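You operate a simulated robot arm through the tools that you are given. There is no shell and no other tool. Be economical: measure what you need, move in short steps, check, and stop when the job is done.

You are at the controls of a simulated robot arm. One attempt, no reset.

TASK
Put things in order on the top of the card bench. At the end: the blue clamp stands where the brown printed block stood; the brown printed block from the top of the card bench stands where the small brown ladle stood; the grey tin cup is on the white lot box (marked "BOIL 3"); the small brown ladle stands where the grey tin cup stood; whatever was shut is shut again. Leave all else as you found it, and nothing knocked over.

The check looks at the end state, three seconds after you hand in, the way a careful person would. Anything else that was tipped, shoved, dropped, spilled or broken makes it a failure.

THE ROBOT
A 7-joint arm with a two-finger gripper, fixed in place. Base frame: the origin is at the foot of the arm, x ahead of it, y to its left, z up; the work surface is at about z = 78. Lengths are in cm, angles in rad, forces in N, time in s.
With the tool pointing down near the work surface it reaches from about 34 to 72 cm from the base axis. Its first joint turns from -1.152 to 1.152 rad. Payload 2.45 kg.
Tool frame: the origin (TCP) lies between the finger pads and is the grasp point; the fingertips stand 2.6 cm ahead of it; z points along the fingers, y is the line along which they close. The gripper opens to 9.6 cm. The gripper's body begins 6.9 cm behind the TCP.
Orientation is that of the tool frame in the base frame, as [roll, pitch, yaw] about the fixed x, y, z axes, in that order (R = Rz(yaw) Ry(pitch) Rx(roll)). With the fingers straight down and closing along the base's y, the tool's x points along the base's -x, its y along +y and its z along -z.

THE INTERFACE
- The arm moves only by the tool move_arm. Its argument "commands" is a list of rows, each a list of 6 numbers: the shift along the tool's x, y, z in cm, then the turn, a rotation vector about the tool's x, y, z in rad. In form: [[tx, ty, tz, wx, wy, wz], ...]. A call has 1 to 8 rows; each row is the pose to reach, as a shift and turn from the pose commanded when the call began, along the tool's axes at that moment. "gripper" is the gripper command, from -1 (fully open) to 1 (shut), values between in proportion, set as the call begins (left out, the last holds). Each row takes 0.2 s and may step no farther than 5 cm and 0.15 rad from the row before; otherwise, or with a gripper value out of range, the whole call is refused. Where a pose cannot be reached the arm comes as near as it can. A force on the tool above 40 N (or 10 N above the force at the start of the call, whichever is more), or a blocked arm, ends the call early, and 0.2 s more pass. Each finger halts on what it meets, pressing with about 37 N; the grip force reading is that of the motor and also rises with nothing between the fingers. The clock runs only during rows and for 0.2 s after the last one: add rows that repeat a pose to give the fingers time. It gives the time, the measured TCP pose, the force on the tool (base axes), the opening and the grip force at its end, in the units of the frame above (readings bear some noise), with the torque about the TCP (base axes, N m) and any sound that the robot's microphone picked up, and new pictures: "pictures" is both (left out), scene, wrist or none.
- Cameras (640 x 400 px; columns grow to the right, rows downward): "scene" is fixed at [16.45, -39.72, 141.35]; the picture's right is [0.75, -0.66, 0.00], its down [-0.44, -0.50, -0.75] and it looks along [0.49, 0.56, -0.67] (base axes); focal length 335 px, centre (320, 200). "wrist" rides on the gripper at [8.2, 0.3, -9.8] in the tool frame; the picture's right is [-0.04, 1.00, 0.00], its down [-0.73, -0.03, -0.68] and it looks along [-0.68, -0.03, 0.73] (tool axes); focal length 256 px, centre (320, 200). There is no depth. A picture from a camera that has moved, and an enlarged one, comes with that camera's place and axes in the base frame and with its lens.
- inspect(camera, box): a new picture of the part [left, top, right, bottom] of that camera's present view, enlarged. It takes no simulated time.
- hand_in(): hands the job in; it is judged then, once.

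Work in short steps. Places have to be worked out from the pictures, the camera data and where the tool is seen: move nearer, look again, correct. Check each grasp and each placing, and mend what went wrong. You have 120 turns and 200 pictures in all, those below and enlarged ones among them. Open the gripper and draw the arm clear of the work before you hand the job in, unless the task says otherwise; then end with one line.

The tools are called after "Emit:" by a JSON object that holds its "fn" and its "kwargs". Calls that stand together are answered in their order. move_arm: Moves the arm, as the interface text tells. Its arguments: {"type":"object","properties":{"commands":{"type":"array"},"gripper":{"type":"number"},"pictures":{"type":"string","enum":["both","scene","wrist","none"]}},"required":["commands"]} The other tools are called the same way: inspect (camera, box) takes an enlarged picture of a part of a camera's view; hand_in () hands the job in.

At the start:

```text
t: 0.0
tcp_pos: [45.87, -13.93, 106.28]
tcp_rot: [3.141, -0.001, 3.141]
contact_force: [0.6, 0.3, 0.1]
wrist_torque: [0.01, -0.03, -0.01]
opening: 9.58
grasp_force: 0.1
```

scene: 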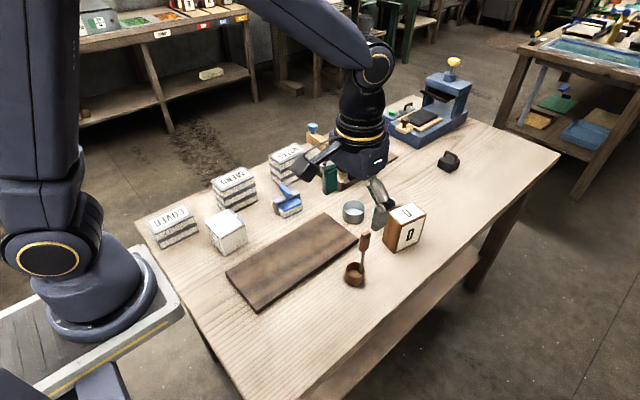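
wrist: 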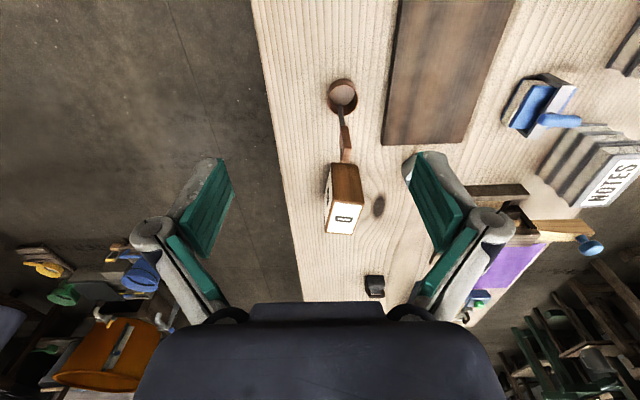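

I start by enlarging the scene view to identify the objects.

Emit:
{"fn": "inspect", "kwargs": {"camera": "scene", "box": [130, 120, 350, 320]}}

Emit:
{"fn": "inspect", "kwargs": {"camera": "scene", "box": [270, 50, 490, 290]}}

```text
2.00 times, centred on (240, 220) of scene
camera zoom: at [16.45, -39.72, 141.35], right [0.75, -0.66, 0.0], down [-0.44, -0.5, -0.75], along [0.49, 0.56, -0.67], focal length 669 px, centre (480, 160)
```

zoom: 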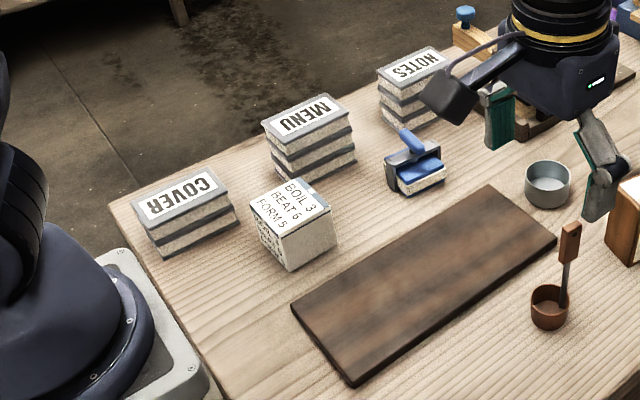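

```text
1.67 times, centred on (380, 170) of scene
camera zoom: at [16.45, -39.72, 141.35], right [0.75, -0.66, 0.0], down [-0.44, -0.5, -0.75], along [0.49, 0.56, -0.67], focal length 558 px, centre (220, 250)
```

zoom: 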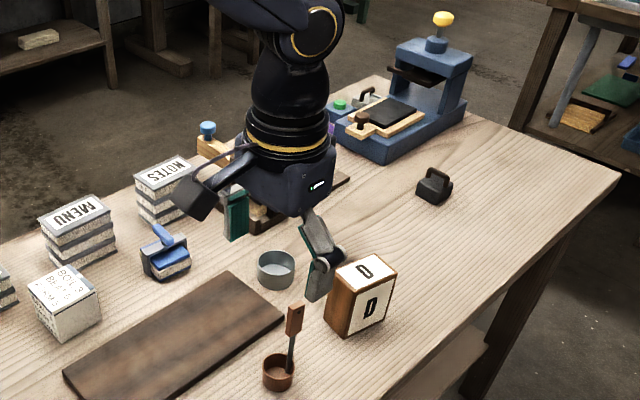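

The arm hides some things; the cup seems near (64,1), the ladle near (51,-12), the block near (68,-12), the clamp near (52,13). I move above the middle to see them with the wrist camera.

Emit:
{"fn": "move_arm", "kwargs": {"commands": [[-1, 4, 0, 0, 0, 0], [-2, 8, 1, 0, 0, 0], [-3, 12, 2, 0, 0, 0], [-4, 15, 4, 0, 0, 0], [-4, 15, 4, 0, 0, 0]], "gripper": -1}}

```text
t: 1.2
tcp_pos: [50.18, 1.03, 102.08]
tcp_rot: [-3.14, 0.002, -3.141]
contact_force: [0.0, 0.2, 0.0]
wrist_torque: [0.01, -0.01, -0.02]
opening: 9.6
grasp_force: 0.0
camera wrist: at [41.84, 1.23, 111.93], right [0.04, 1.0, 0.0], down [0.73, -0.03, 0.68], along [0.68, -0.03, -0.73], focal length 256 px, centre (320, 200)
```

scene: 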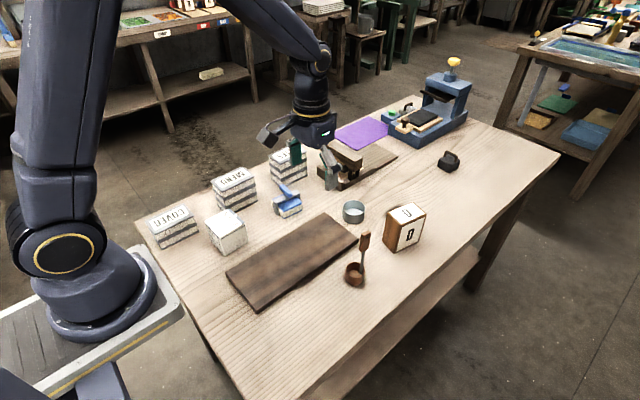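
wrist: 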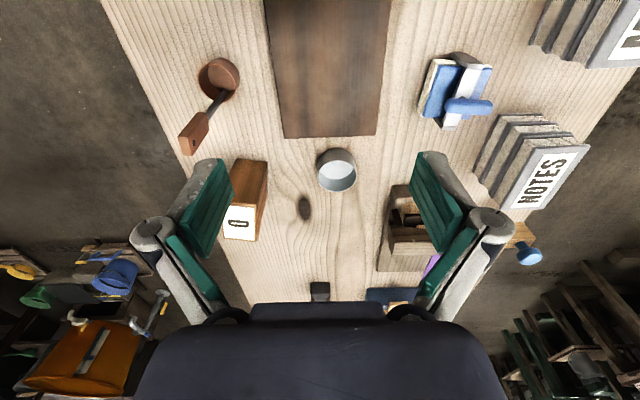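

Clear view now. I enlarge the objects in both cameras to measure them.

Emit:
{"fn": "inspect", "kwargs": {"camera": "scene", "box": [330, 190, 440, 290]}}

Emit:
{"fn": "inspect", "kwargs": {"camera": "scene", "box": [195, 160, 315, 260]}}

Emit:
{"fn": "inspect", "kwargs": {"camera": "wrist", "box": [170, 40, 370, 250]}}

Emit:
{"fn": "inspect", "kwargs": {"camera": "wrist", "box": [390, 20, 590, 220]}}

```text
4.00 times, centred on (385, 240) of scene
camera zoom: at [16.45, -39.72, 141.35], right [0.75, -0.66, 0.0], down [-0.44, -0.5, -0.75], along [0.49, 0.56, -0.67], focal length 1338 px, centre (60, 40)
```

zoom: 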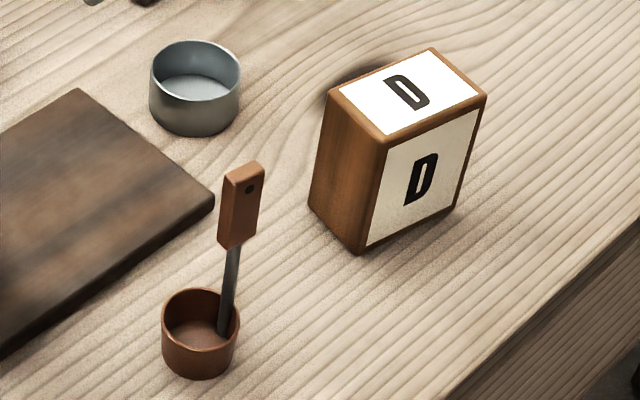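

```text
4.00 times, centred on (255, 210) of scene
camera zoom: at [16.45, -39.72, 141.35], right [0.75, -0.66, 0.0], down [-0.44, -0.5, -0.75], along [0.49, 0.56, -0.67], focal length 1338 px, centre (580, 160)
```

zoom: 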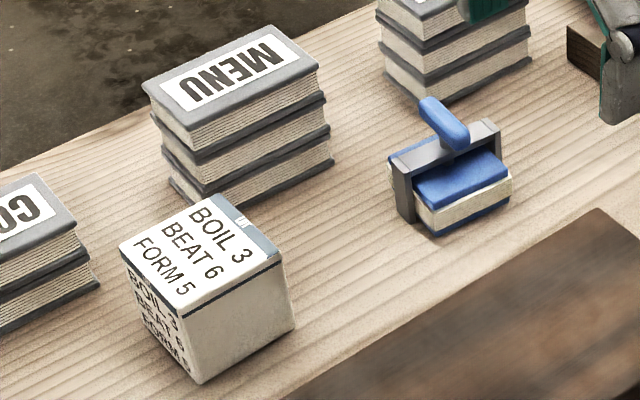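

```text
1.90 times, centred on (270, 145) of wrist
camera zoom: at [41.84, 1.23, 111.93], right [0.04, 1.0, 0.0], down [0.73, -0.03, 0.68], along [0.68, -0.03, -0.73], focal length 488 px, centre (415, 305)
```

zoom: 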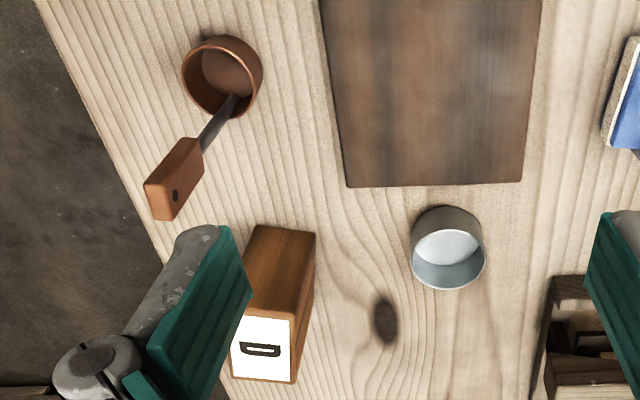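

```text
2.00 times, centred on (490, 120) of wrist
camera zoom: at [41.84, 1.23, 111.93], right [0.04, 1.0, 0.0], down [0.73, -0.03, 0.68], along [0.68, -0.03, -0.73], focal length 512 px, centre (-20, 360)
```

zoom: 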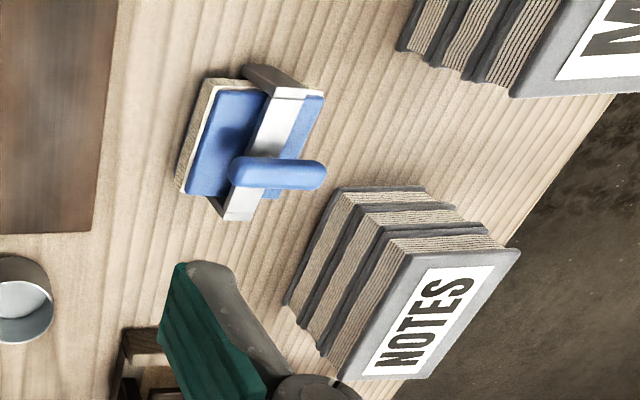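

Cup estimated at (65.1, 2.5), radius about 3, rim z≈81. I move above it and look again.

Emit:
{"fn": "move_arm", "kwargs": {"commands": [[-4, 0.5, 0, 0, 0, 0], [-8, 1, 2, 0, 0, 0], [-12, 1.5, 5, 0, 0, 0], [-15, 1.5, 9, 0, 0, 0], [-15, 1.5, 12, 0, 0, 0], [-15, 1.5, 12, 0, 0, 0]]}}

```text
refused: row 3 steps farther than a row can; nothing moved
```

Step slightly too long; smaller steps.

Emit:
{"fn": "move_arm", "kwargs": {"commands": [[-4, 0.5, 0, 0, 0, 0], [-8, 1, 2, 0, 0, 0], [-11, 1.5, 5, 0, 0, 0], [-14, 1.5, 8, 0, 0, 0], [-15, 1.5, 11, 0, 0, 0], [-15, 1.5, 12, 0, 0, 0], [-15, 1.5, 12, 0, 0, 0]]}}

```text
t: 2.8
tcp_pos: [64.78, 2.31, 90.29]
tcp_rot: [3.141, 0.0, 3.141]
contact_force: [0.1, 0.1, -0.3]
wrist_torque: [-0.01, 0.0, 0.0]
opening: 9.59
grasp_force: 0.1
camera wrist: at [56.57, 2.66, 100.2], right [0.04, 1.0, 0.0], down [0.73, -0.03, 0.68], along [0.68, -0.03, -0.73], focal length 256 px, centre (320, 200)
```

scene: 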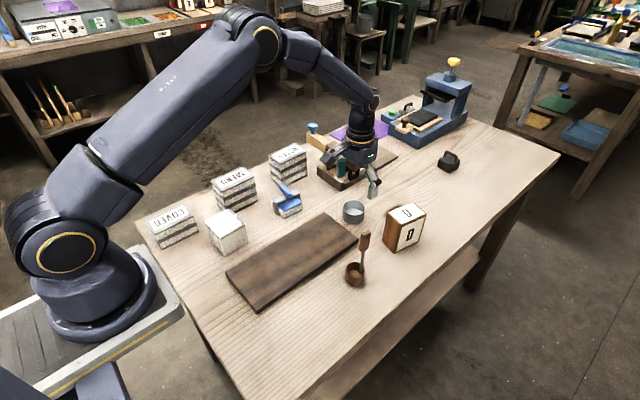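
wrist: 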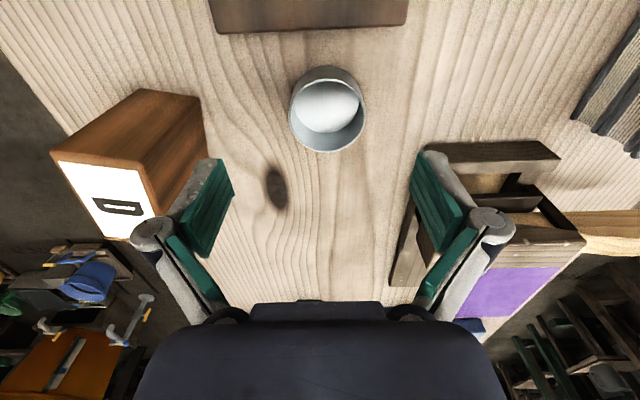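

Cup refined to (65.3, 2.7); I descend with fingers either side, then close.

Emit:
{"fn": "move_arm", "kwargs": {"commands": [[-0.5, 0.4, 3, 0, 0, 0], [-0.5, 0.4, 6, 0, 0, 0], [-0.5, 0.4, 8, 0, 0, 0], [-0.5, 0.4, 8.9, 0, 0, 0], [-0.5, 0.4, 8.9, 0, 0, 0]]}}

Emit:
{"fn": "inspect", "kwargs": {"camera": "scene", "box": [300, 150, 440, 260]}}

```text
t: 4.0
tcp_pos: [65.2, 2.99, 81.36]
tcp_rot: [-3.14, 0.0, -3.141]
contact_force: [0.5, -0.4, 0.6]
wrist_torque: [0.0, -0.01, 0.0]
opening: 9.61
grasp_force: 0.0
camera wrist: at [57.06, 3.17, 91.25], right [0.04, 1.0, 0.0], down [0.73, -0.03, 0.68], along [0.68, -0.03, -0.73], focal length 256 px, centre (320, 200)
```

scene: 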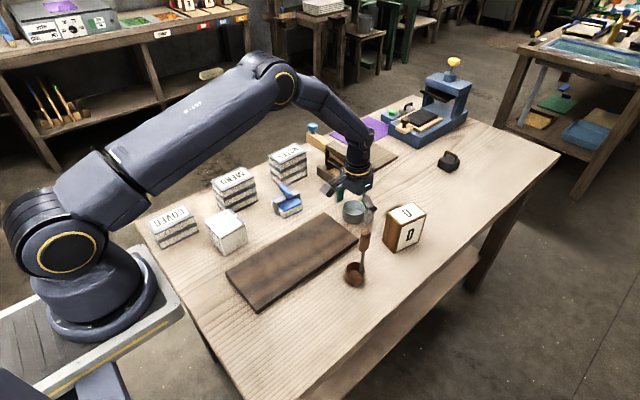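
wrist: 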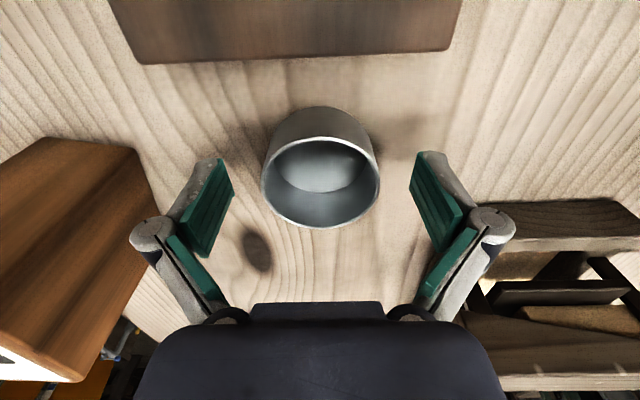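

```text
3.64 times, centred on (370, 205) of scene
camera zoom: at [16.45, -39.72, 141.35], right [0.75, -0.66, 0.0], down [-0.44, -0.5, -0.75], along [0.49, 0.56, -0.67], focal length 1217 px, centre (138, 182)
```

zoom: 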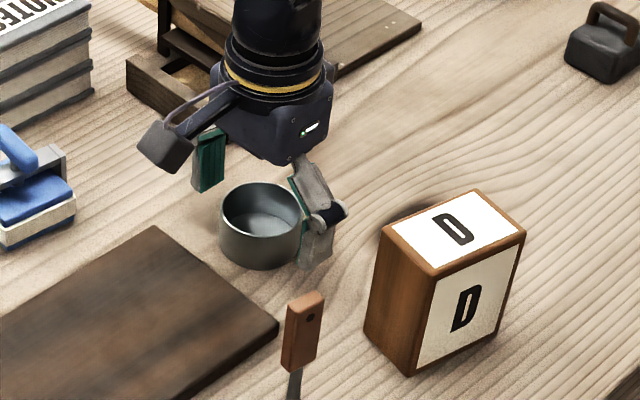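

Cup is centred between the fingers (65.2, 2.9). Close and wait.

Emit:
{"fn": "move_arm", "kwargs": {"commands": [[0, 0, 0, 0, 0, 0], [0, 0, 0, 0, 0, 0], [0, 0, 0, 0, 0, 0], [0, 0, 0, 0, 0, 0]], "gripper": 1, "pictures": "wrist"}}

```text
t: 5.0
tcp_pos: [65.18, 2.94, 81.35]
tcp_rot: [3.141, 0.002, 3.141]
contact_force: [-0.2, 1.0, 2.8]
wrist_torque: [0.07, 0.04, 0.02]
opening: 5.9
grasp_force: 37.3
camera wrist: at [57.05, 3.18, 91.28], right [0.04, 1.0, 0.0], down [0.73, -0.03, 0.68], along [0.68, -0.03, -0.73], focal length 256 px, centre (320, 200)
```

wrist: 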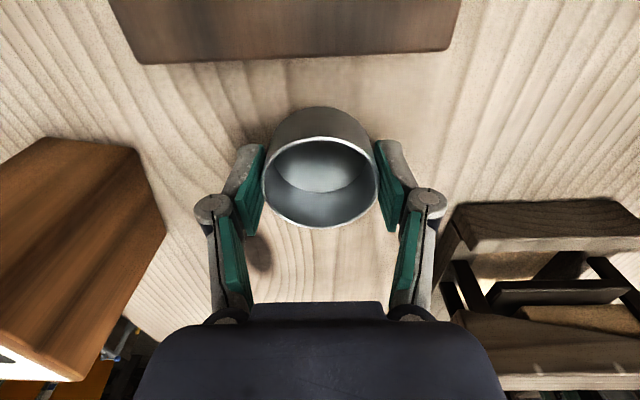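

Gripped (opening 5.9). Lift straight up and start toward the box (estimated centre (36,17), top ≈84).

Emit:
{"fn": "move_arm", "kwargs": {"commands": [[0, 0, -4, 0, 0, 0], [0, 0, -8, 0, 0, 0], [0.5, 0, -12, 0, 0, 0], [4, 2, -14, 0, 0, 0], [8, 4, -15, 0, 0, 0], [12, 6, -15, 0, 0, 0], [16, 8, -15, 0, 0, 0], [20, 10, -15, 0, 0, 0]]}}

```text
t: 6.8
tcp_pos: [45.26, 12.99, 96.37]
tcp_rot: [3.142, 0.0, 3.14]
contact_force: [-1.0, -0.1, -0.3]
wrist_torque: [0.03, -0.03, -0.02]
opening: 5.91
grasp_force: 36.9
camera wrist: at [37.02, 13.22, 106.15], right [0.04, 1.0, 0.0], down [0.73, -0.03, 0.68], along [0.68, -0.03, -0.73], focal length 256 px, centre (320, 200)
```

scene: 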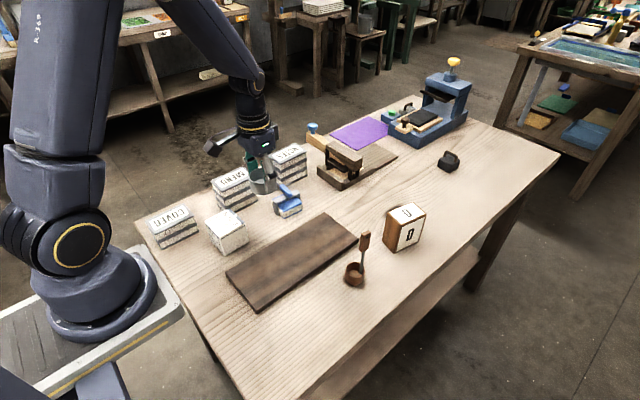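
wrist: 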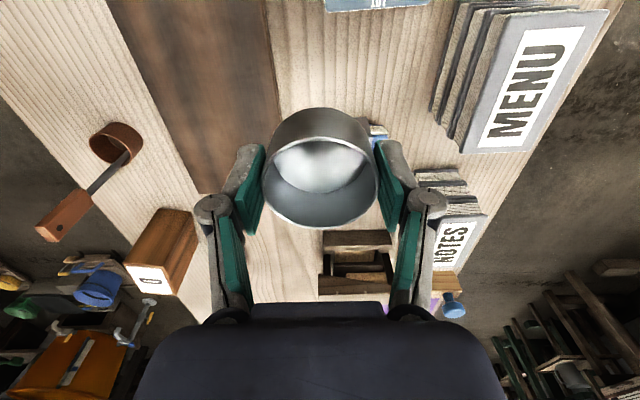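

The box's far edge is seen at x≈39.6, y 13.4–20.7, consistent with centre (36.2, 17). I move above it.

Emit:
{"fn": "move_arm", "kwargs": {"commands": [[3, 1.5, 0, 0, 0, 0], [6, 3, 0, 0, 0, 0], [9, 4.1, 0, 0, 0, 0], [9, 4.1, 3, 0, 0, 0], [9, 4.1, 5, 0, 0, 0], [9, 4.1, 5, 0, 0, 0]], "pictures": "none"}}

Emit:
{"fn": "inspect", "kwargs": {"camera": "scene", "box": [150, 130, 310, 260]}}

Emit:
{"fn": "inspect", "kwargs": {"camera": "wrist", "box": [0, 0, 640, 400]}}

```text
t: 8.2
tcp_pos: [36.13, 16.94, 91.25]
tcp_rot: [-3.141, 0.001, 3.141]
contact_force: [0.2, 0.5, 0.8]
wrist_torque: [0.06, 0.04, -0.01]
opening: 5.93
grasp_force: 36.9
```

```text
3.08 times, centred on (230, 195) of scene
camera zoom: at [16.45, -39.72, 141.35], right [0.75, -0.66, 0.0], down [-0.44, -0.5, -0.75], along [0.49, 0.56, -0.67], focal length 1030 px, centre (597, 215)
```

zoom: 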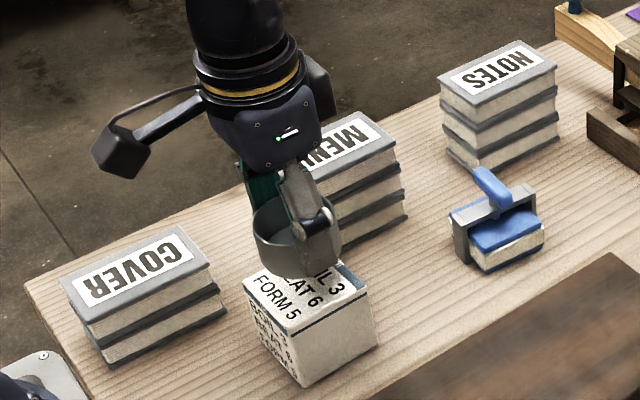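

```text
1.00 times, centred on (320, 200) of wrist (not enlarged: the box is as wide or as high as the picture)
camera zoom: at [28.01, 17.2, 101.16], right [0.04, 1.0, 0.0], down [0.73, -0.03, 0.68], along [0.68, -0.03, -0.73], focal length 256 px, centre (320, 200)
```

zoom: 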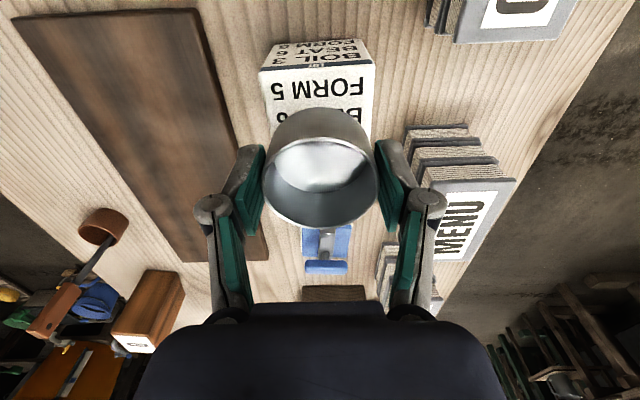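

Aligned over the box top (x 32.9–39.6, y 13.4–20.4). Lower until the cup nearly touches, then creep.

Emit:
{"fn": "move_arm", "kwargs": {"commands": [[0, 0, 1.5, 0, 0, 0], [0, 0, 2.8, 0, 0, 0], [0, 0, 3.1, 0, 0, 0], [0, 0, 3.3, 0, 0, 0], [0, 0, 3.4, 0, 0, 0]], "pictures": "none"}}

Emit:
{"fn": "inspect", "kwargs": {"camera": "scene", "box": [190, 170, 270, 260]}}

```text
t: 9.4
tcp_pos: [36.35, 17.05, 88.0]
tcp_rot: [-3.139, 0.001, 3.137]
contact_force: [-1.1, -6.1, 25.3]
wrist_torque: [-0.18, -0.08, -0.04]
opening: 5.88
grasp_force: 37.6
```

```text
4.44 times, centred on (230, 215) of scene
camera zoom: at [16.41, -39.75, 141.34], right [0.75, -0.66, 0.0], down [-0.44, -0.5, -0.75], along [0.49, 0.56, -0.67], focal length 1487 px, centre (720, 133)
```

zoom: 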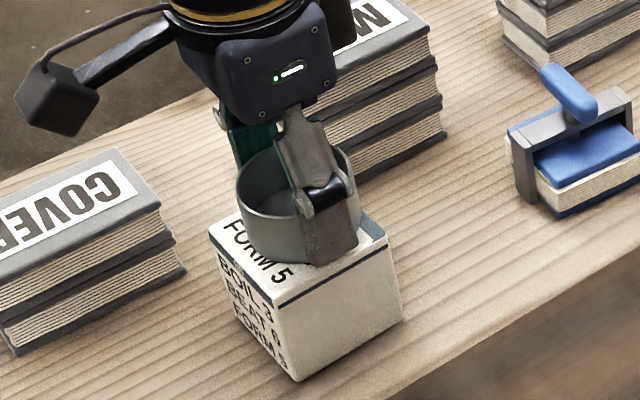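

In contact (25 N). I ease up a hair and open the fingers, moderately.

Emit:
{"fn": "move_arm", "kwargs": {"commands": [[0, 0, -0.2, 0, 0, 0], [0, 0, -0.2, 0, 0, 0]], "pictures": "none"}}

Emit:
{"fn": "move_arm", "kwargs": {"commands": [[0, 0, 0, 0, 0, 0], [0, 0, 0, 0, 0, 0], [0, 0, 0, 0, 0, 0]], "gripper": -0.7, "pictures": "wrist"}}

```text
t: 10.0
tcp_pos: [36.28, 17.08, 88.14]
tcp_rot: [3.142, -0.001, -3.14]
contact_force: [-0.6, 0.0, -1.3]
wrist_torque: [-0.01, 0.0, 0.02]
opening: 5.92
grasp_force: 36.9
```

```text
t: 10.8
tcp_pos: [36.31, 17.08, 88.13]
tcp_rot: [3.14, -0.001, 3.141]
contact_force: [0.4, -0.3, 0.3]
wrist_torque: [-0.02, 0.03, -0.03]
opening: 8.16
grasp_force: 0.0
camera wrist: at [28.11, 17.26, 98.08], right [0.04, 1.0, 0.0], down [0.73, -0.03, 0.68], along [0.68, -0.03, -0.73], focal length 256 px, centre (320, 200)
```

wrist: 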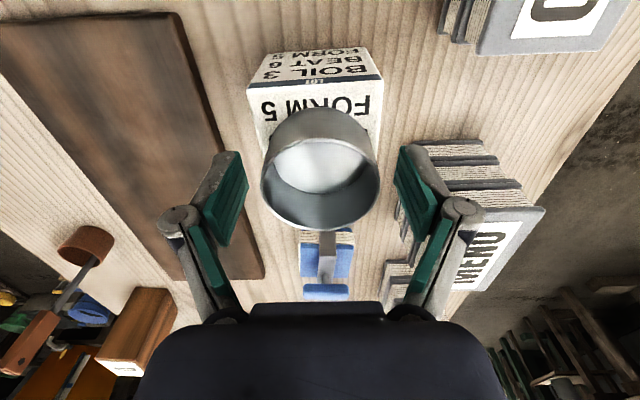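

Released cleanly. Rise straight up and go toward the ladle, stopping short to look at its handle.

Emit:
{"fn": "move_arm", "kwargs": {"commands": [[0, 0, -4, 0, 0, 0], [0, 0, -8, 0, 0, 0], [-2, -3, -11, 0, 0, 0], [-4, -7, -12, 0, 0, 0], [-6, -11, -12, 0, 0, 0], [-7, -15, -12, 0, 0, 0], [-8, -19, -12, 0, 0, 0], [-9, -23, -12, 0, 0, 0]], "pictures": "none"}}

Emit:
{"fn": "move_arm", "kwargs": {"commands": [[0, -3, 0, 0, 0, 0], [0, -5.5, 0, 0, 0, 0], [0, -5.5, 0, 0, 0, 0]]}}

Emit:
{"fn": "inspect", "kwargs": {"camera": "scene", "box": [190, 170, 270, 260]}}

Emit:
{"fn": "inspect", "kwargs": {"camera": "wrist", "box": [240, 100, 400, 260]}}

```text
t: 12.6
tcp_pos: [45.19, -6.14, 100.24]
tcp_rot: [3.141, -0.001, 3.141]
contact_force: [0.1, -0.3, 0.1]
wrist_torque: [0.01, -0.01, -0.01]
opening: 8.17
grasp_force: 0.1
```

```text
t: 13.4
tcp_pos: [45.26, -11.46, 100.16]
tcp_rot: [3.141, -0.001, -3.141]
contact_force: [-0.4, -0.2, 0.2]
wrist_torque: [-0.03, 0.01, -0.02]
opening: 8.16
grasp_force: 0.0
camera wrist: at [37.05, -11.29, 110.0], right [0.04, 1.0, 0.0], down [0.73, -0.03, 0.68], along [0.68, -0.03, -0.73], focal length 256 px, centre (320, 200)
```

scene: 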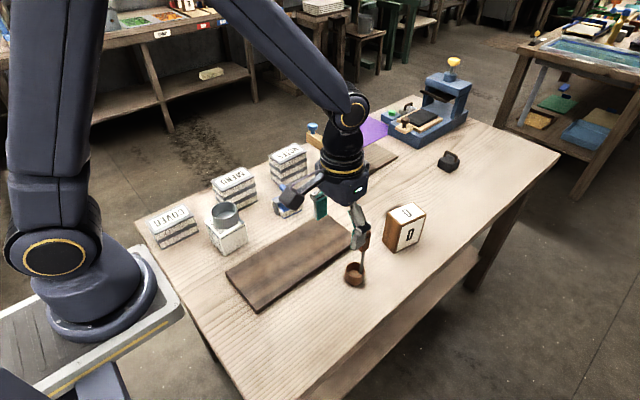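
wrist: 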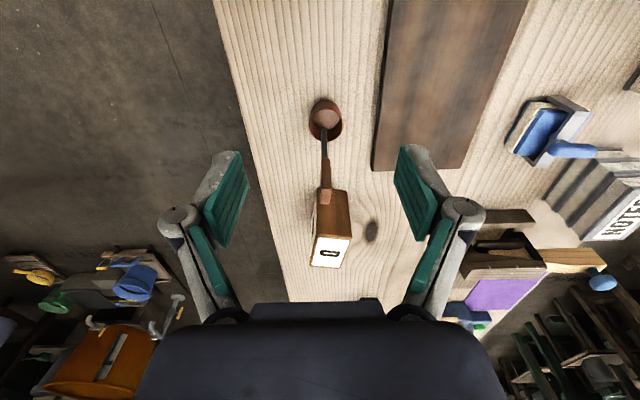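

```text
4.44 times, centred on (230, 215) of scene
camera zoom: at [16.44, -39.72, 141.35], right [0.75, -0.66, 0.0], down [-0.44, -0.5, -0.75], along [0.49, 0.56, -0.67], focal length 1487 px, centre (720, 133)
```

zoom: 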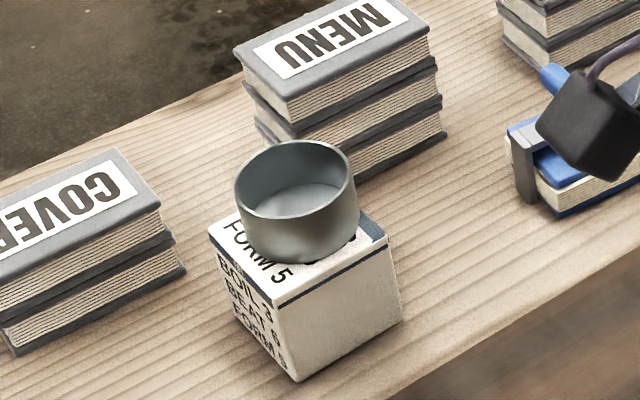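

```text
2.50 times, centred on (320, 180) of wrist
camera zoom: at [37.05, -11.29, 110.0], right [0.04, 1.0, 0.0], down [0.73, -0.03, 0.68], along [0.68, -0.03, -0.73], focal length 640 px, centre (320, 250)
```

zoom: 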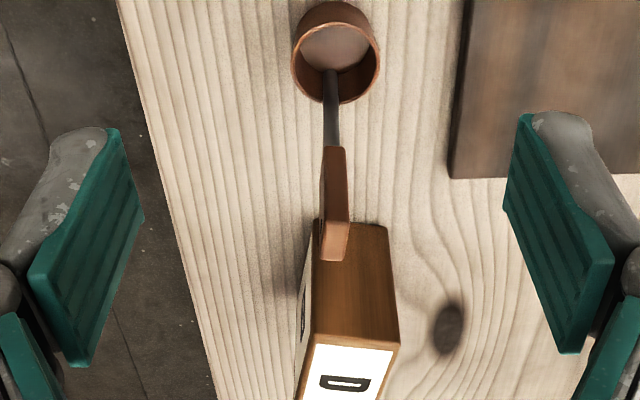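

Cup sits nicely. Ladle handle's top is near (53.7, -11.4, 91.4), thin along y. I go above it, descend, and check.

Emit:
{"fn": "move_arm", "kwargs": {"commands": [[-4.2, 0.1, 0, 0, 0, 0], [-8.4, 0.1, 0, 0, 0, 0], [-8.4, 0.1, 4, 0, 0, 0], [-8.4, 0.1, 8, 0, 0, 0], [-8.4, 0.1, 11, 0, 0, 0], [-8.4, 0.1, 11, 0, 0, 0]]}}

Emit:
{"fn": "inspect", "kwargs": {"camera": "scene", "box": [300, 190, 420, 300]}}

```text
t: 14.8
tcp_pos: [53.66, -11.39, 89.12]
tcp_rot: [3.141, -0.001, 3.14]
contact_force: [1.1, 0.0, -0.8]
wrist_torque: [-0.05, 0.0, 0.03]
opening: 8.17
grasp_force: 0.1
camera wrist: at [45.47, -11.2, 99.0], right [0.04, 1.0, 0.0], down [0.73, -0.03, 0.68], along [0.68, -0.03, -0.73], focal length 256 px, centre (320, 200)
```

scene: 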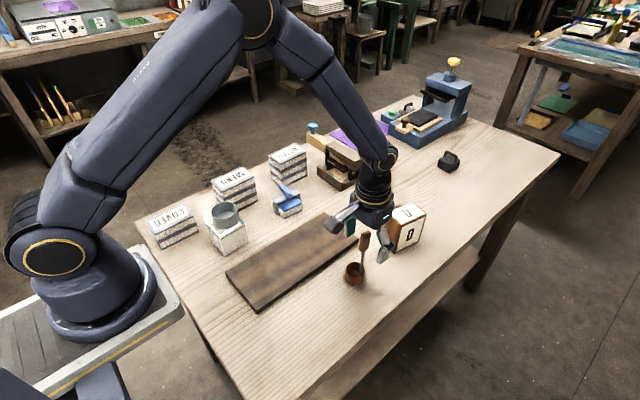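
wrist: 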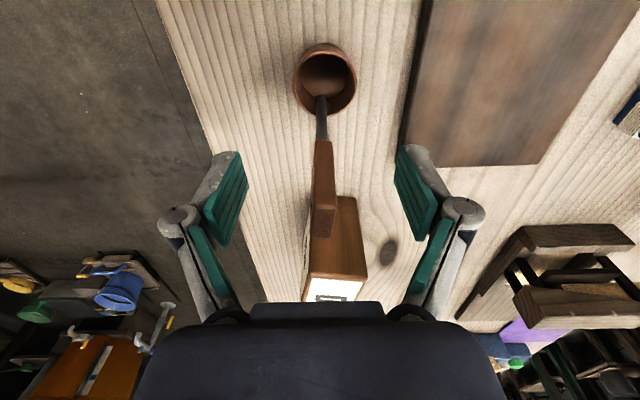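

```text
3.64 times, centred on (360, 245) of scene
camera zoom: at [16.45, -39.72, 141.35], right [0.75, -0.66, 0.0], down [-0.44, -0.5, -0.75], along [0.49, 0.56, -0.67], focal length 1217 px, centre (174, 36)
```

zoom: 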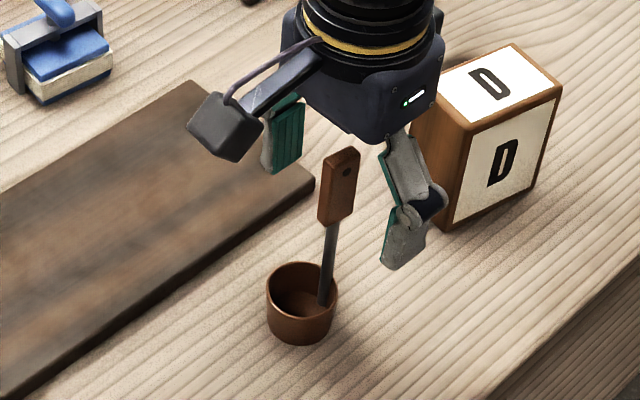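

The handle is between the fingers at (53.7, -11.4). Descend 0.6 more and close.

Emit:
{"fn": "move_arm", "kwargs": {"commands": [[-0.1, 0, 0.6, 0, 0, 0], [-0.1, 0, 0.6, 0, 0, 0], [-0.1, 0, 0.6, 0, 0, 0], [-0.1, 0, 0.6, 0, 0, 0], [-0.1, 0, 0.6, 0, 0, 0], [-0.1, 0, 0.6, 0, 0, 0], [-0.1, 0, 0.6, 0, 0, 0]], "gripper": 1}}

Emit:
{"fn": "inspect", "kwargs": {"camera": "scene", "box": [300, 190, 420, 300]}}

```text
t: 16.4
tcp_pos: [53.84, -11.47, 88.62]
tcp_rot: [-3.141, 0.0, 3.141]
contact_force: [-0.4, -0.1, -1.1]
wrist_torque: [-0.01, 0.0, -0.03]
opening: 0.84
grasp_force: 35.9
camera wrist: at [45.62, -11.19, 98.5], right [0.04, 1.0, 0.0], down [0.73, -0.03, 0.68], along [0.68, -0.03, -0.73], focal length 256 px, centre (320, 200)
```

scene: 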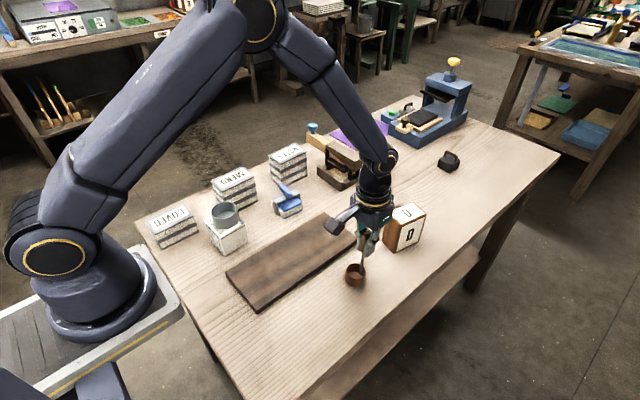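
wrist: 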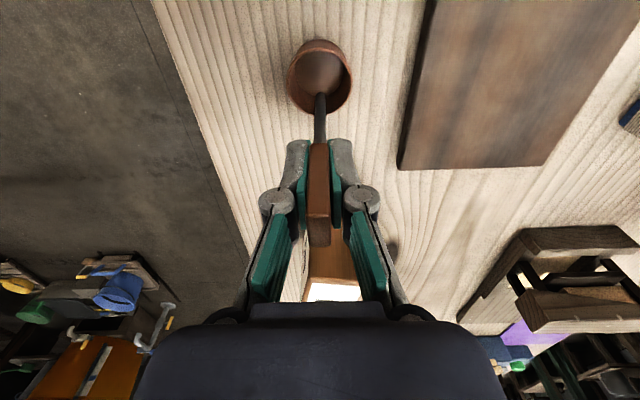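

```text
3.64 times, centred on (360, 245) of scene
camera zoom: at [16.45, -39.72, 141.35], right [0.75, -0.66, 0.0], down [-0.44, -0.5, -0.75], along [0.49, 0.56, -0.67], focal length 1217 px, centre (174, 36)
```

zoom: 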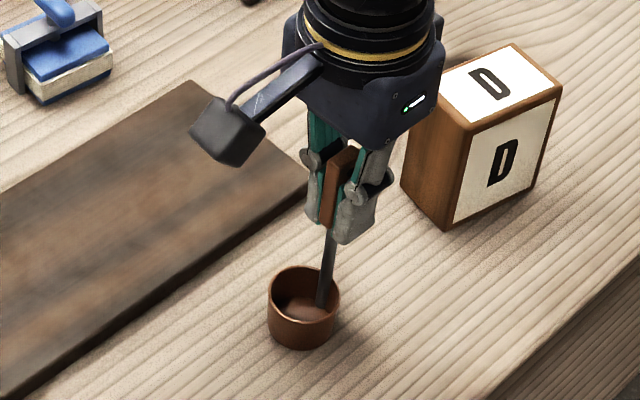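

Ladle held (0.84 cm). Lift, shift over the board in +y, then forward to the cup's former spot (bowl target 65.2, 2.9, so TCP 68.2, 2.9).

Emit:
{"fn": "move_arm", "kwargs": {"commands": [[0, 0, -3, 0, 0, 0], [0, 0, -6, 0, 0, 0], [0, 4.8, -6, 0, 0, 0], [0, 9.6, -6, 0, 0, 0], [-2, 14.1, -6, 0, 0, 0], [-6.5, 14.3, -6, 0, 0, 0], [-11, 14.3, -6, 0, 0, 0], [-14.3, 14.3, -6, 0, 0, 0]]}}

```text
t: 18.2
tcp_pos: [67.99, 2.84, 94.54]
tcp_rot: [-3.141, -0.001, 3.141]
contact_force: [0.1, 0.3, -1.3]
wrist_torque: [-0.02, -0.03, -0.01]
opening: 0.84
grasp_force: 36.9
camera wrist: at [59.78, 3.09, 104.6], right [0.04, 1.0, 0.0], down [0.73, -0.03, 0.68], along [0.68, -0.03, -0.74], focal length 256 px, centre (320, 200)
```

scene: 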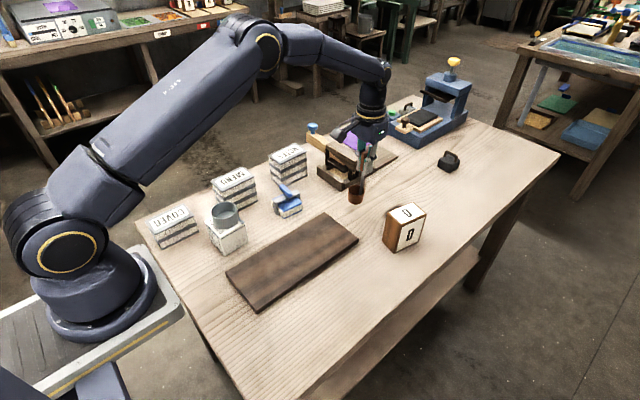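
wrist: 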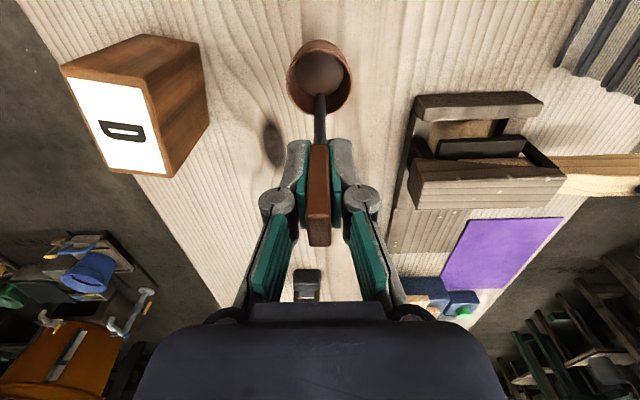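

Lower the ladle; bowl base should touch at TCP z≈88.6.

Emit:
{"fn": "move_arm", "kwargs": {"commands": [[-0.1, 0, 3, 0, 0, 0], [-0.1, 0, 5, 0, 0, 0], [-0.1, 0, 5.6, 0, 0, 0], [-0.1, 0, 5.9, 0, 0, 0], [-0.1, 0, 5.95, 0, 0, 0]]}}

Emit:
{"fn": "inspect", "kwargs": {"camera": "scene", "box": [310, 150, 420, 260]}}

```text
t: 19.4
tcp_pos: [68.17, 2.95, 88.6]
tcp_rot: [3.141, -0.001, -3.141]
contact_force: [0.6, -0.1, -1.4]
wrist_torque: [0.0, -0.04, -0.04]
opening: 0.85
grasp_force: 36.6
camera wrist: at [60.02, 3.08, 98.57], right [0.04, 1.0, 0.0], down [0.73, -0.03, 0.68], along [0.68, -0.03, -0.73], focal length 256 px, centre (320, 200)
```

scene: 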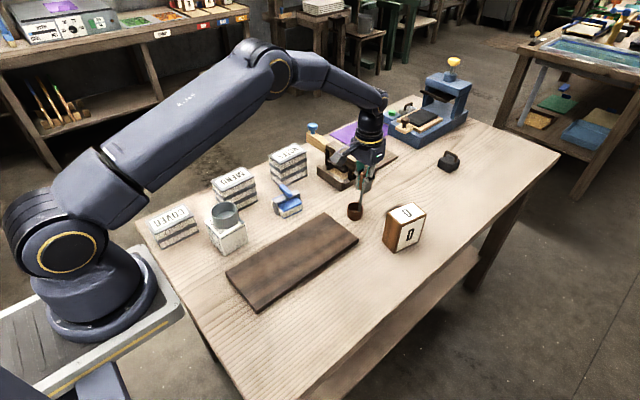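
wrist: 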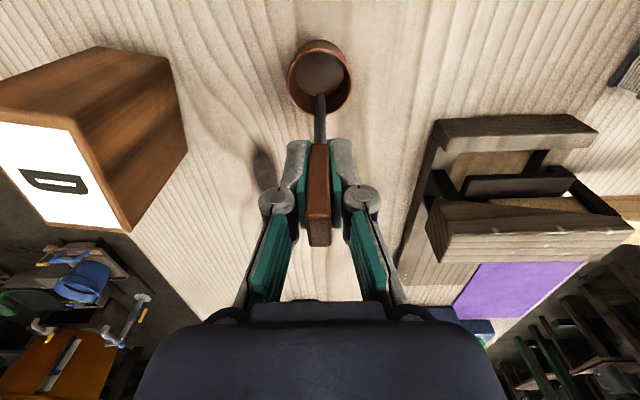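

```text
3.64 times, centred on (365, 205) of scene
camera zoom: at [16.45, -39.72, 141.35], right [0.75, -0.66, 0.0], down [-0.44, -0.5, -0.75], along [0.49, 0.56, -0.67], focal length 1217 px, centre (156, 182)
```

zoom: 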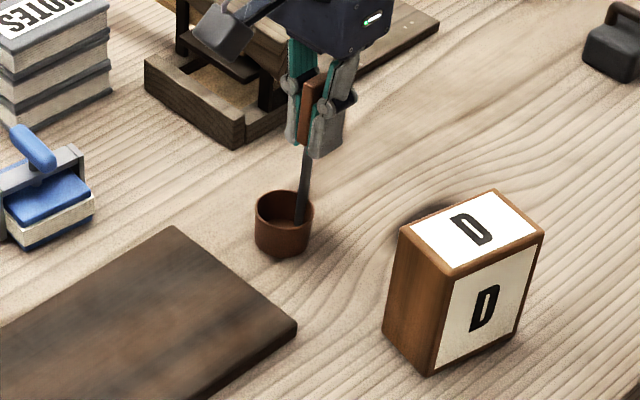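

No contact yet; creep down.

Emit:
{"fn": "move_arm", "kwargs": {"commands": [[0, 0, 0.08, 0, 0, 0], [0, 0, 0.16, 0, 0, 0], [0, 0, 0.24, 0, 0, 0], [0, 0, 0.24, 0, 0, 0]], "pictures": "none"}}

```text
t: 20.4
tcp_pos: [68.31, 2.86, 88.52]
tcp_rot: [-3.141, 0.003, -3.141]
contact_force: [-3.1, -0.2, 18.6]
wrist_torque: [0.03, 0.42, -0.01]
opening: 0.86
grasp_force: 36.5
```

Contact (19 N). Ease back slightly, then open partway.

Emit:
{"fn": "move_arm", "kwargs": {"commands": [[0, 0, -0.15, 0, 0, 0], [0, 0, -0.15, 0, 0, 0]], "pictures": "none"}}

Emit:
{"fn": "move_arm", "kwargs": {"commands": [[0, 0, 0, 0, 0, 0], [0, 0, 0, 0, 0, 0], [0, 0, 0, 0, 0, 0]], "gripper": 0.1, "pictures": "wrist"}}

Emit:
{"fn": "inspect", "kwargs": {"camera": "scene", "box": [310, 150, 420, 260]}}

```text
t: 21.0
tcp_pos: [68.24, 2.84, 88.62]
tcp_rot: [-3.141, 0.003, 3.141]
contact_force: [4.4, 0.0, 10.0]
wrist_torque: [-0.01, -0.4, -0.03]
opening: 0.88
grasp_force: 35.9
```

```text
t: 21.8
tcp_pos: [68.21, 2.97, 88.6]
tcp_rot: [3.141, -0.001, -3.14]
contact_force: [0.9, 0.7, -0.5]
wrist_torque: [-0.02, -0.01, 0.01]
opening: 4.32
grasp_force: 0.0
camera wrist: at [59.94, 3.17, 98.42], right [0.04, 1.0, 0.0], down [0.73, -0.03, 0.68], along [0.68, -0.03, -0.73], focal length 256 px, centre (320, 200)
```

wrist: 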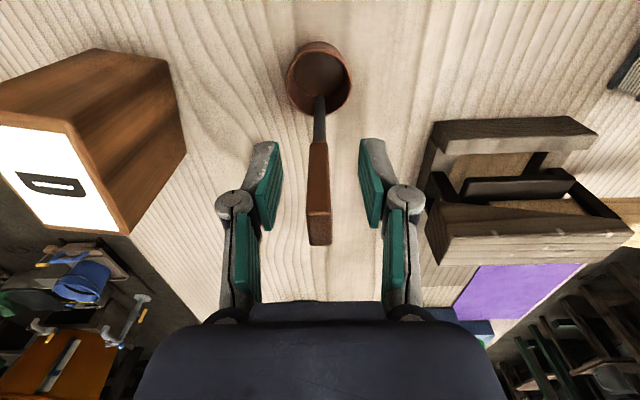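

```text
3.64 times, centred on (365, 205) of scene
camera zoom: at [16.45, -39.72, 141.35], right [0.75, -0.66, 0.0], down [-0.44, -0.5, -0.75], along [0.49, 0.56, -0.67], focal length 1217 px, centre (156, 182)
```

zoom: 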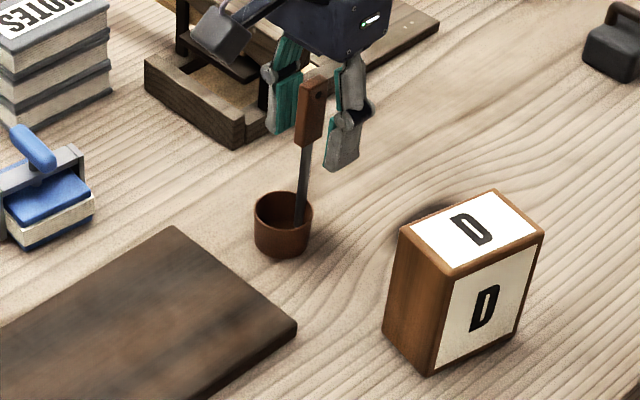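

Ladle stands free and where the cup was. Rise and move to view the block.

Emit:
{"fn": "move_arm", "kwargs": {"commands": [[0, 0, -4, 0, 0, 0], [0, 0, -8, 0, 0, 0], [0, 0, -12, 0, 0, 0], [3, -4, -12, 0, 0, 0], [6, -8, -12, 0, 0, 0], [9, -12, -12, 0, 0, 0], [11, -14.5, -12, 0, 0, 0], [11, -14.5, -12, 0, 0, 0]], "gripper": -1}}

Emit:
{"fn": "inspect", "kwargs": {"camera": "wrist", "box": [220, 60, 420, 260]}}

```text
t: 23.6
tcp_pos: [57.11, -11.82, 100.51]
tcp_rot: [-3.141, -0.002, -3.14]
contact_force: [-0.4, 0.3, -0.3]
wrist_torque: [0.02, 0.02, -0.01]
opening: 9.59
grasp_force: 0.1
camera wrist: at [48.9, -11.67, 110.3], right [0.04, 1.0, 0.0], down [0.73, -0.03, 0.68], along [0.68, -0.03, -0.73], focal length 256 px, centre (320, 200)
```

scene: 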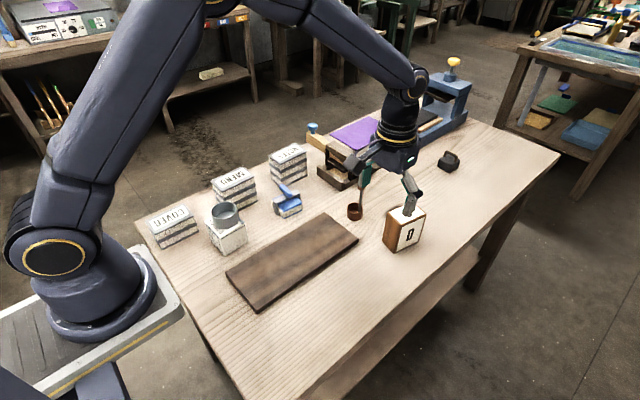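
wrist: 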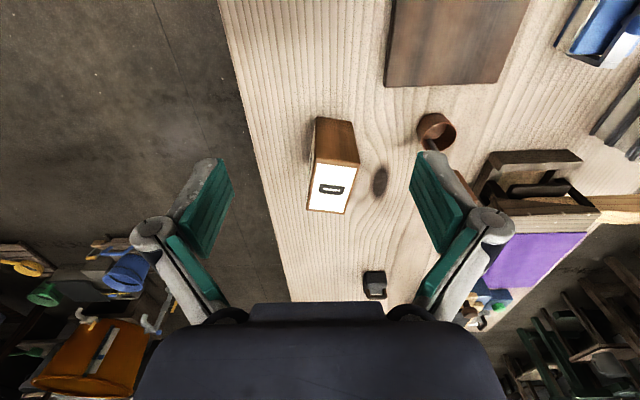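

```text
2.00 times, centred on (320, 160) of wrist
camera zoom: at [48.9, -11.67, 110.3], right [0.04, 1.0, 0.0], down [0.73, -0.03, 0.68], along [0.68, -0.03, -0.73], focal length 512 px, centre (320, 280)
```

zoom: 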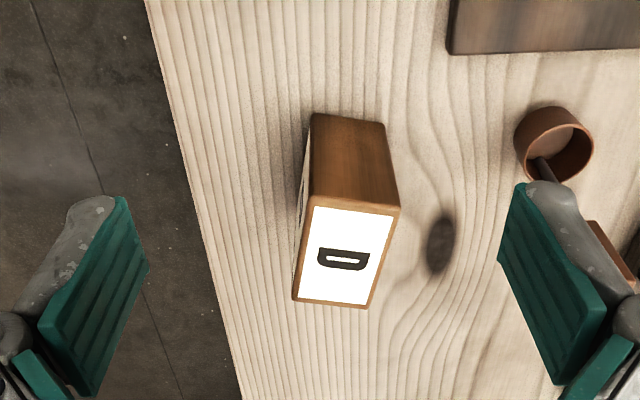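

Block measured: centre (68.3, -11.3), yaw ≈ -0.2, 7.9×4.75×9.5 high. I go above it with the tool turned to match.

Emit:
{"fn": "move_arm", "kwargs": {"commands": [[-4, 0.2, 0, 0, 0, 0.1], [-8, 0.4, 0, 0, 0, 0.2], [-11.2, 0.5, 2, 0, 0, 0.2], [-11.2, 0.5, 5.5, 0, 0, 0.2], [-11.2, 0.5, 5.5, 0, 0, 0.2]]}}

Emit:
{"fn": "inspect", "kwargs": {"camera": "scene", "box": [340, 150, 450, 260]}}

```text
t: 24.8
tcp_pos: [68.48, -10.95, 95.13]
tcp_rot: [-3.141, 0.001, 2.94]
contact_force: [0.1, -0.3, 0.0]
wrist_torque: [-0.02, -0.01, 0.0]
opening: 9.61
grasp_force: 0.0
camera wrist: at [60.42, -9.16, 104.98], right [0.24, 0.97, 0.0], down [0.71, -0.17, 0.68], along [0.66, -0.16, -0.73], focal length 256 px, centre (320, 200)
```

scene: 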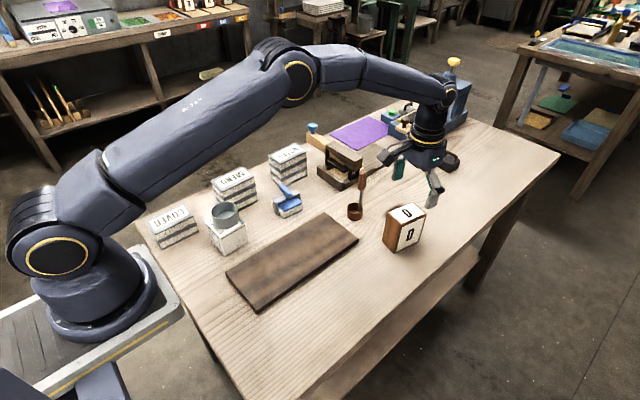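
wrist: 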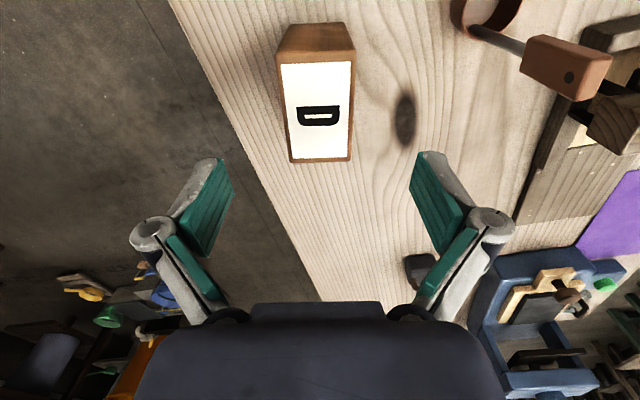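

```text
3.64 times, centred on (395, 205) of scene
camera zoom: at [16.45, -39.72, 141.35], right [0.75, -0.66, 0.0], down [-0.44, -0.5, -0.75], along [0.49, 0.56, -0.67], focal length 1217 px, centre (47, 182)
```

zoom: 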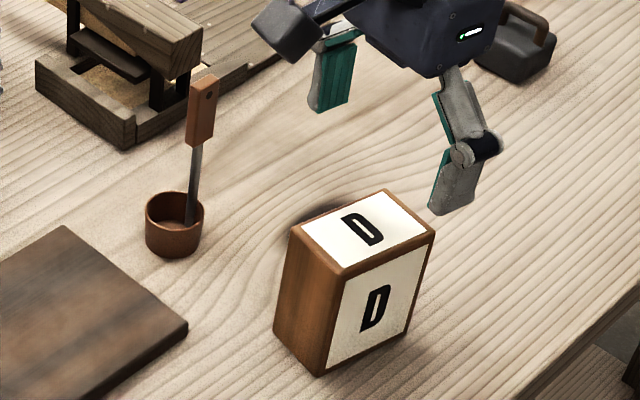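

Aligned within a few mm. Descend to z≈84 around the block.

Emit:
{"fn": "move_arm", "kwargs": {"commands": [[0.1, -0.2, 3, 0, 0, 0], [0.1, -0.2, 6, 0, 0, 0], [0.1, -0.2, 9, 0, 0, 0], [0.1, -0.2, 11, 0, 0, 0], [0.1, -0.2, 11, 0, 0, 0]], "pictures": "wrist"}}

```text
t: 26.0
tcp_pos: [68.47, -11.29, 83.93]
tcp_rot: [3.141, -0.001, 2.942]
contact_force: [-0.1, 0.8, 0.7]
wrist_torque: [-0.04, 0.02, 0.0]
opening: 9.63
grasp_force: 0.0
camera wrist: at [60.43, -9.43, 93.84], right [0.24, 0.97, 0.0], down [0.71, -0.17, 0.68], along [0.66, -0.16, -0.73], focal length 256 px, centre (320, 200)
```

wrist: 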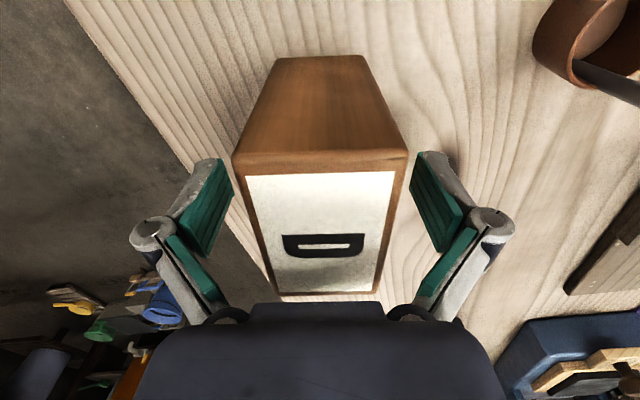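

Well centred. Close.

Emit:
{"fn": "move_arm", "kwargs": {"commands": [[0, 0, 0, 0, 0, 0], [0, 0, 0, 0, 0, 0], [0, 0, 0, 0, 0, 0], [0, 0, 0, 0, 0, 0]], "gripper": 1, "pictures": "wrist"}}

```text
t: 27.0
tcp_pos: [68.52, -11.3, 83.98]
tcp_rot: [-3.141, -0.001, 2.94]
contact_force: [-0.3, 0.8, 1.8]
wrist_torque: [0.09, 0.07, -0.02]
opening: 4.93
grasp_force: 36.9
camera wrist: at [60.43, -9.41, 93.87], right [0.24, 0.97, 0.0], down [0.71, -0.17, 0.68], along [0.66, -0.16, -0.73], focal length 256 px, centre (320, 200)
```

wrist: 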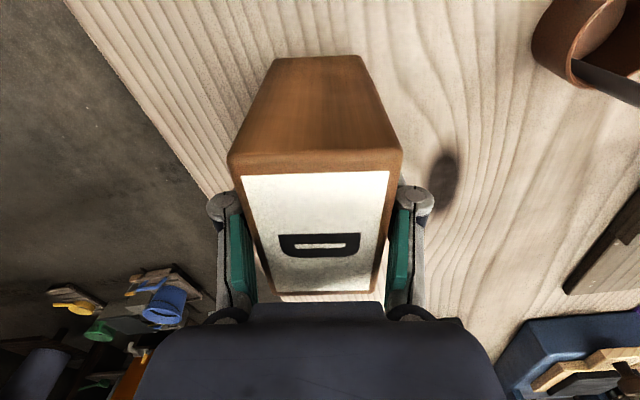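

Gripped (4.93). Lift 4 cm and carry to the ladle's old spot.

Emit:
{"fn": "move_arm", "kwargs": {"commands": [[0, 0, -2, 0, 0, 0], [0, 0, -4, 0, 0, 0], [4.2, -0.91, -4, 0, 0, 0], [8.4, -1.82, -4, 0, 0, 0], [12.6, -2.73, -4, 0, 0, 0], [16.8, -3.64, -4, 0, 0, 0], [16.8, -3.64, -4, 0, 0, 0]]}}

```text
t: 28.6
tcp_pos: [51.02, -11.47, 88.15]
tcp_rot: [-3.141, 0.0, 2.94]
contact_force: [0.0, 0.2, -1.6]
wrist_torque: [-0.05, -0.01, 0.01]
opening: 4.92
grasp_force: 37.3
camera wrist: at [42.97, -9.61, 97.98], right [0.24, 0.97, 0.0], down [0.71, -0.17, 0.68], along [0.66, -0.16, -0.73], focal length 256 px, centre (320, 200)
```

scene: 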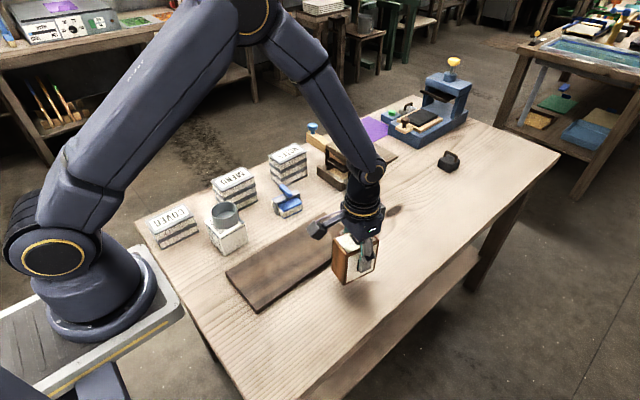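
wrist: 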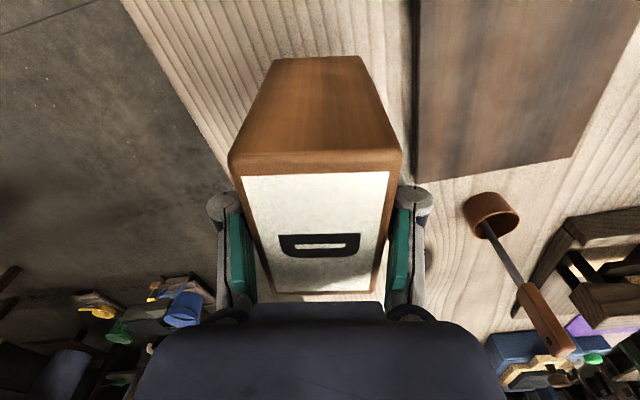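

Over the target. Lower gently.

Emit:
{"fn": "move_arm", "kwargs": {"commands": [[-0.2, 0, 2, 0, 0, 0], [-0.2, 0, 3.6, 0, 0, 0], [-0.2, 0, 3.9, 0, 0, 0], [-0.2, 0, 4.05, 0, 0, 0], [-0.2, 0, 4.15, 0, 0, 0], [-0.2, 0, 4.2, 0, 0, 0]], "pictures": "none"}}

```text
t: 30.0
tcp_pos: [51.36, -11.51, 83.86]
tcp_rot: [3.141, 0.003, 2.94]
contact_force: [-7.1, -0.3, 30.3]
wrist_torque: [-0.01, 0.25, 0.01]
opening: 4.95
grasp_force: 36.5
```

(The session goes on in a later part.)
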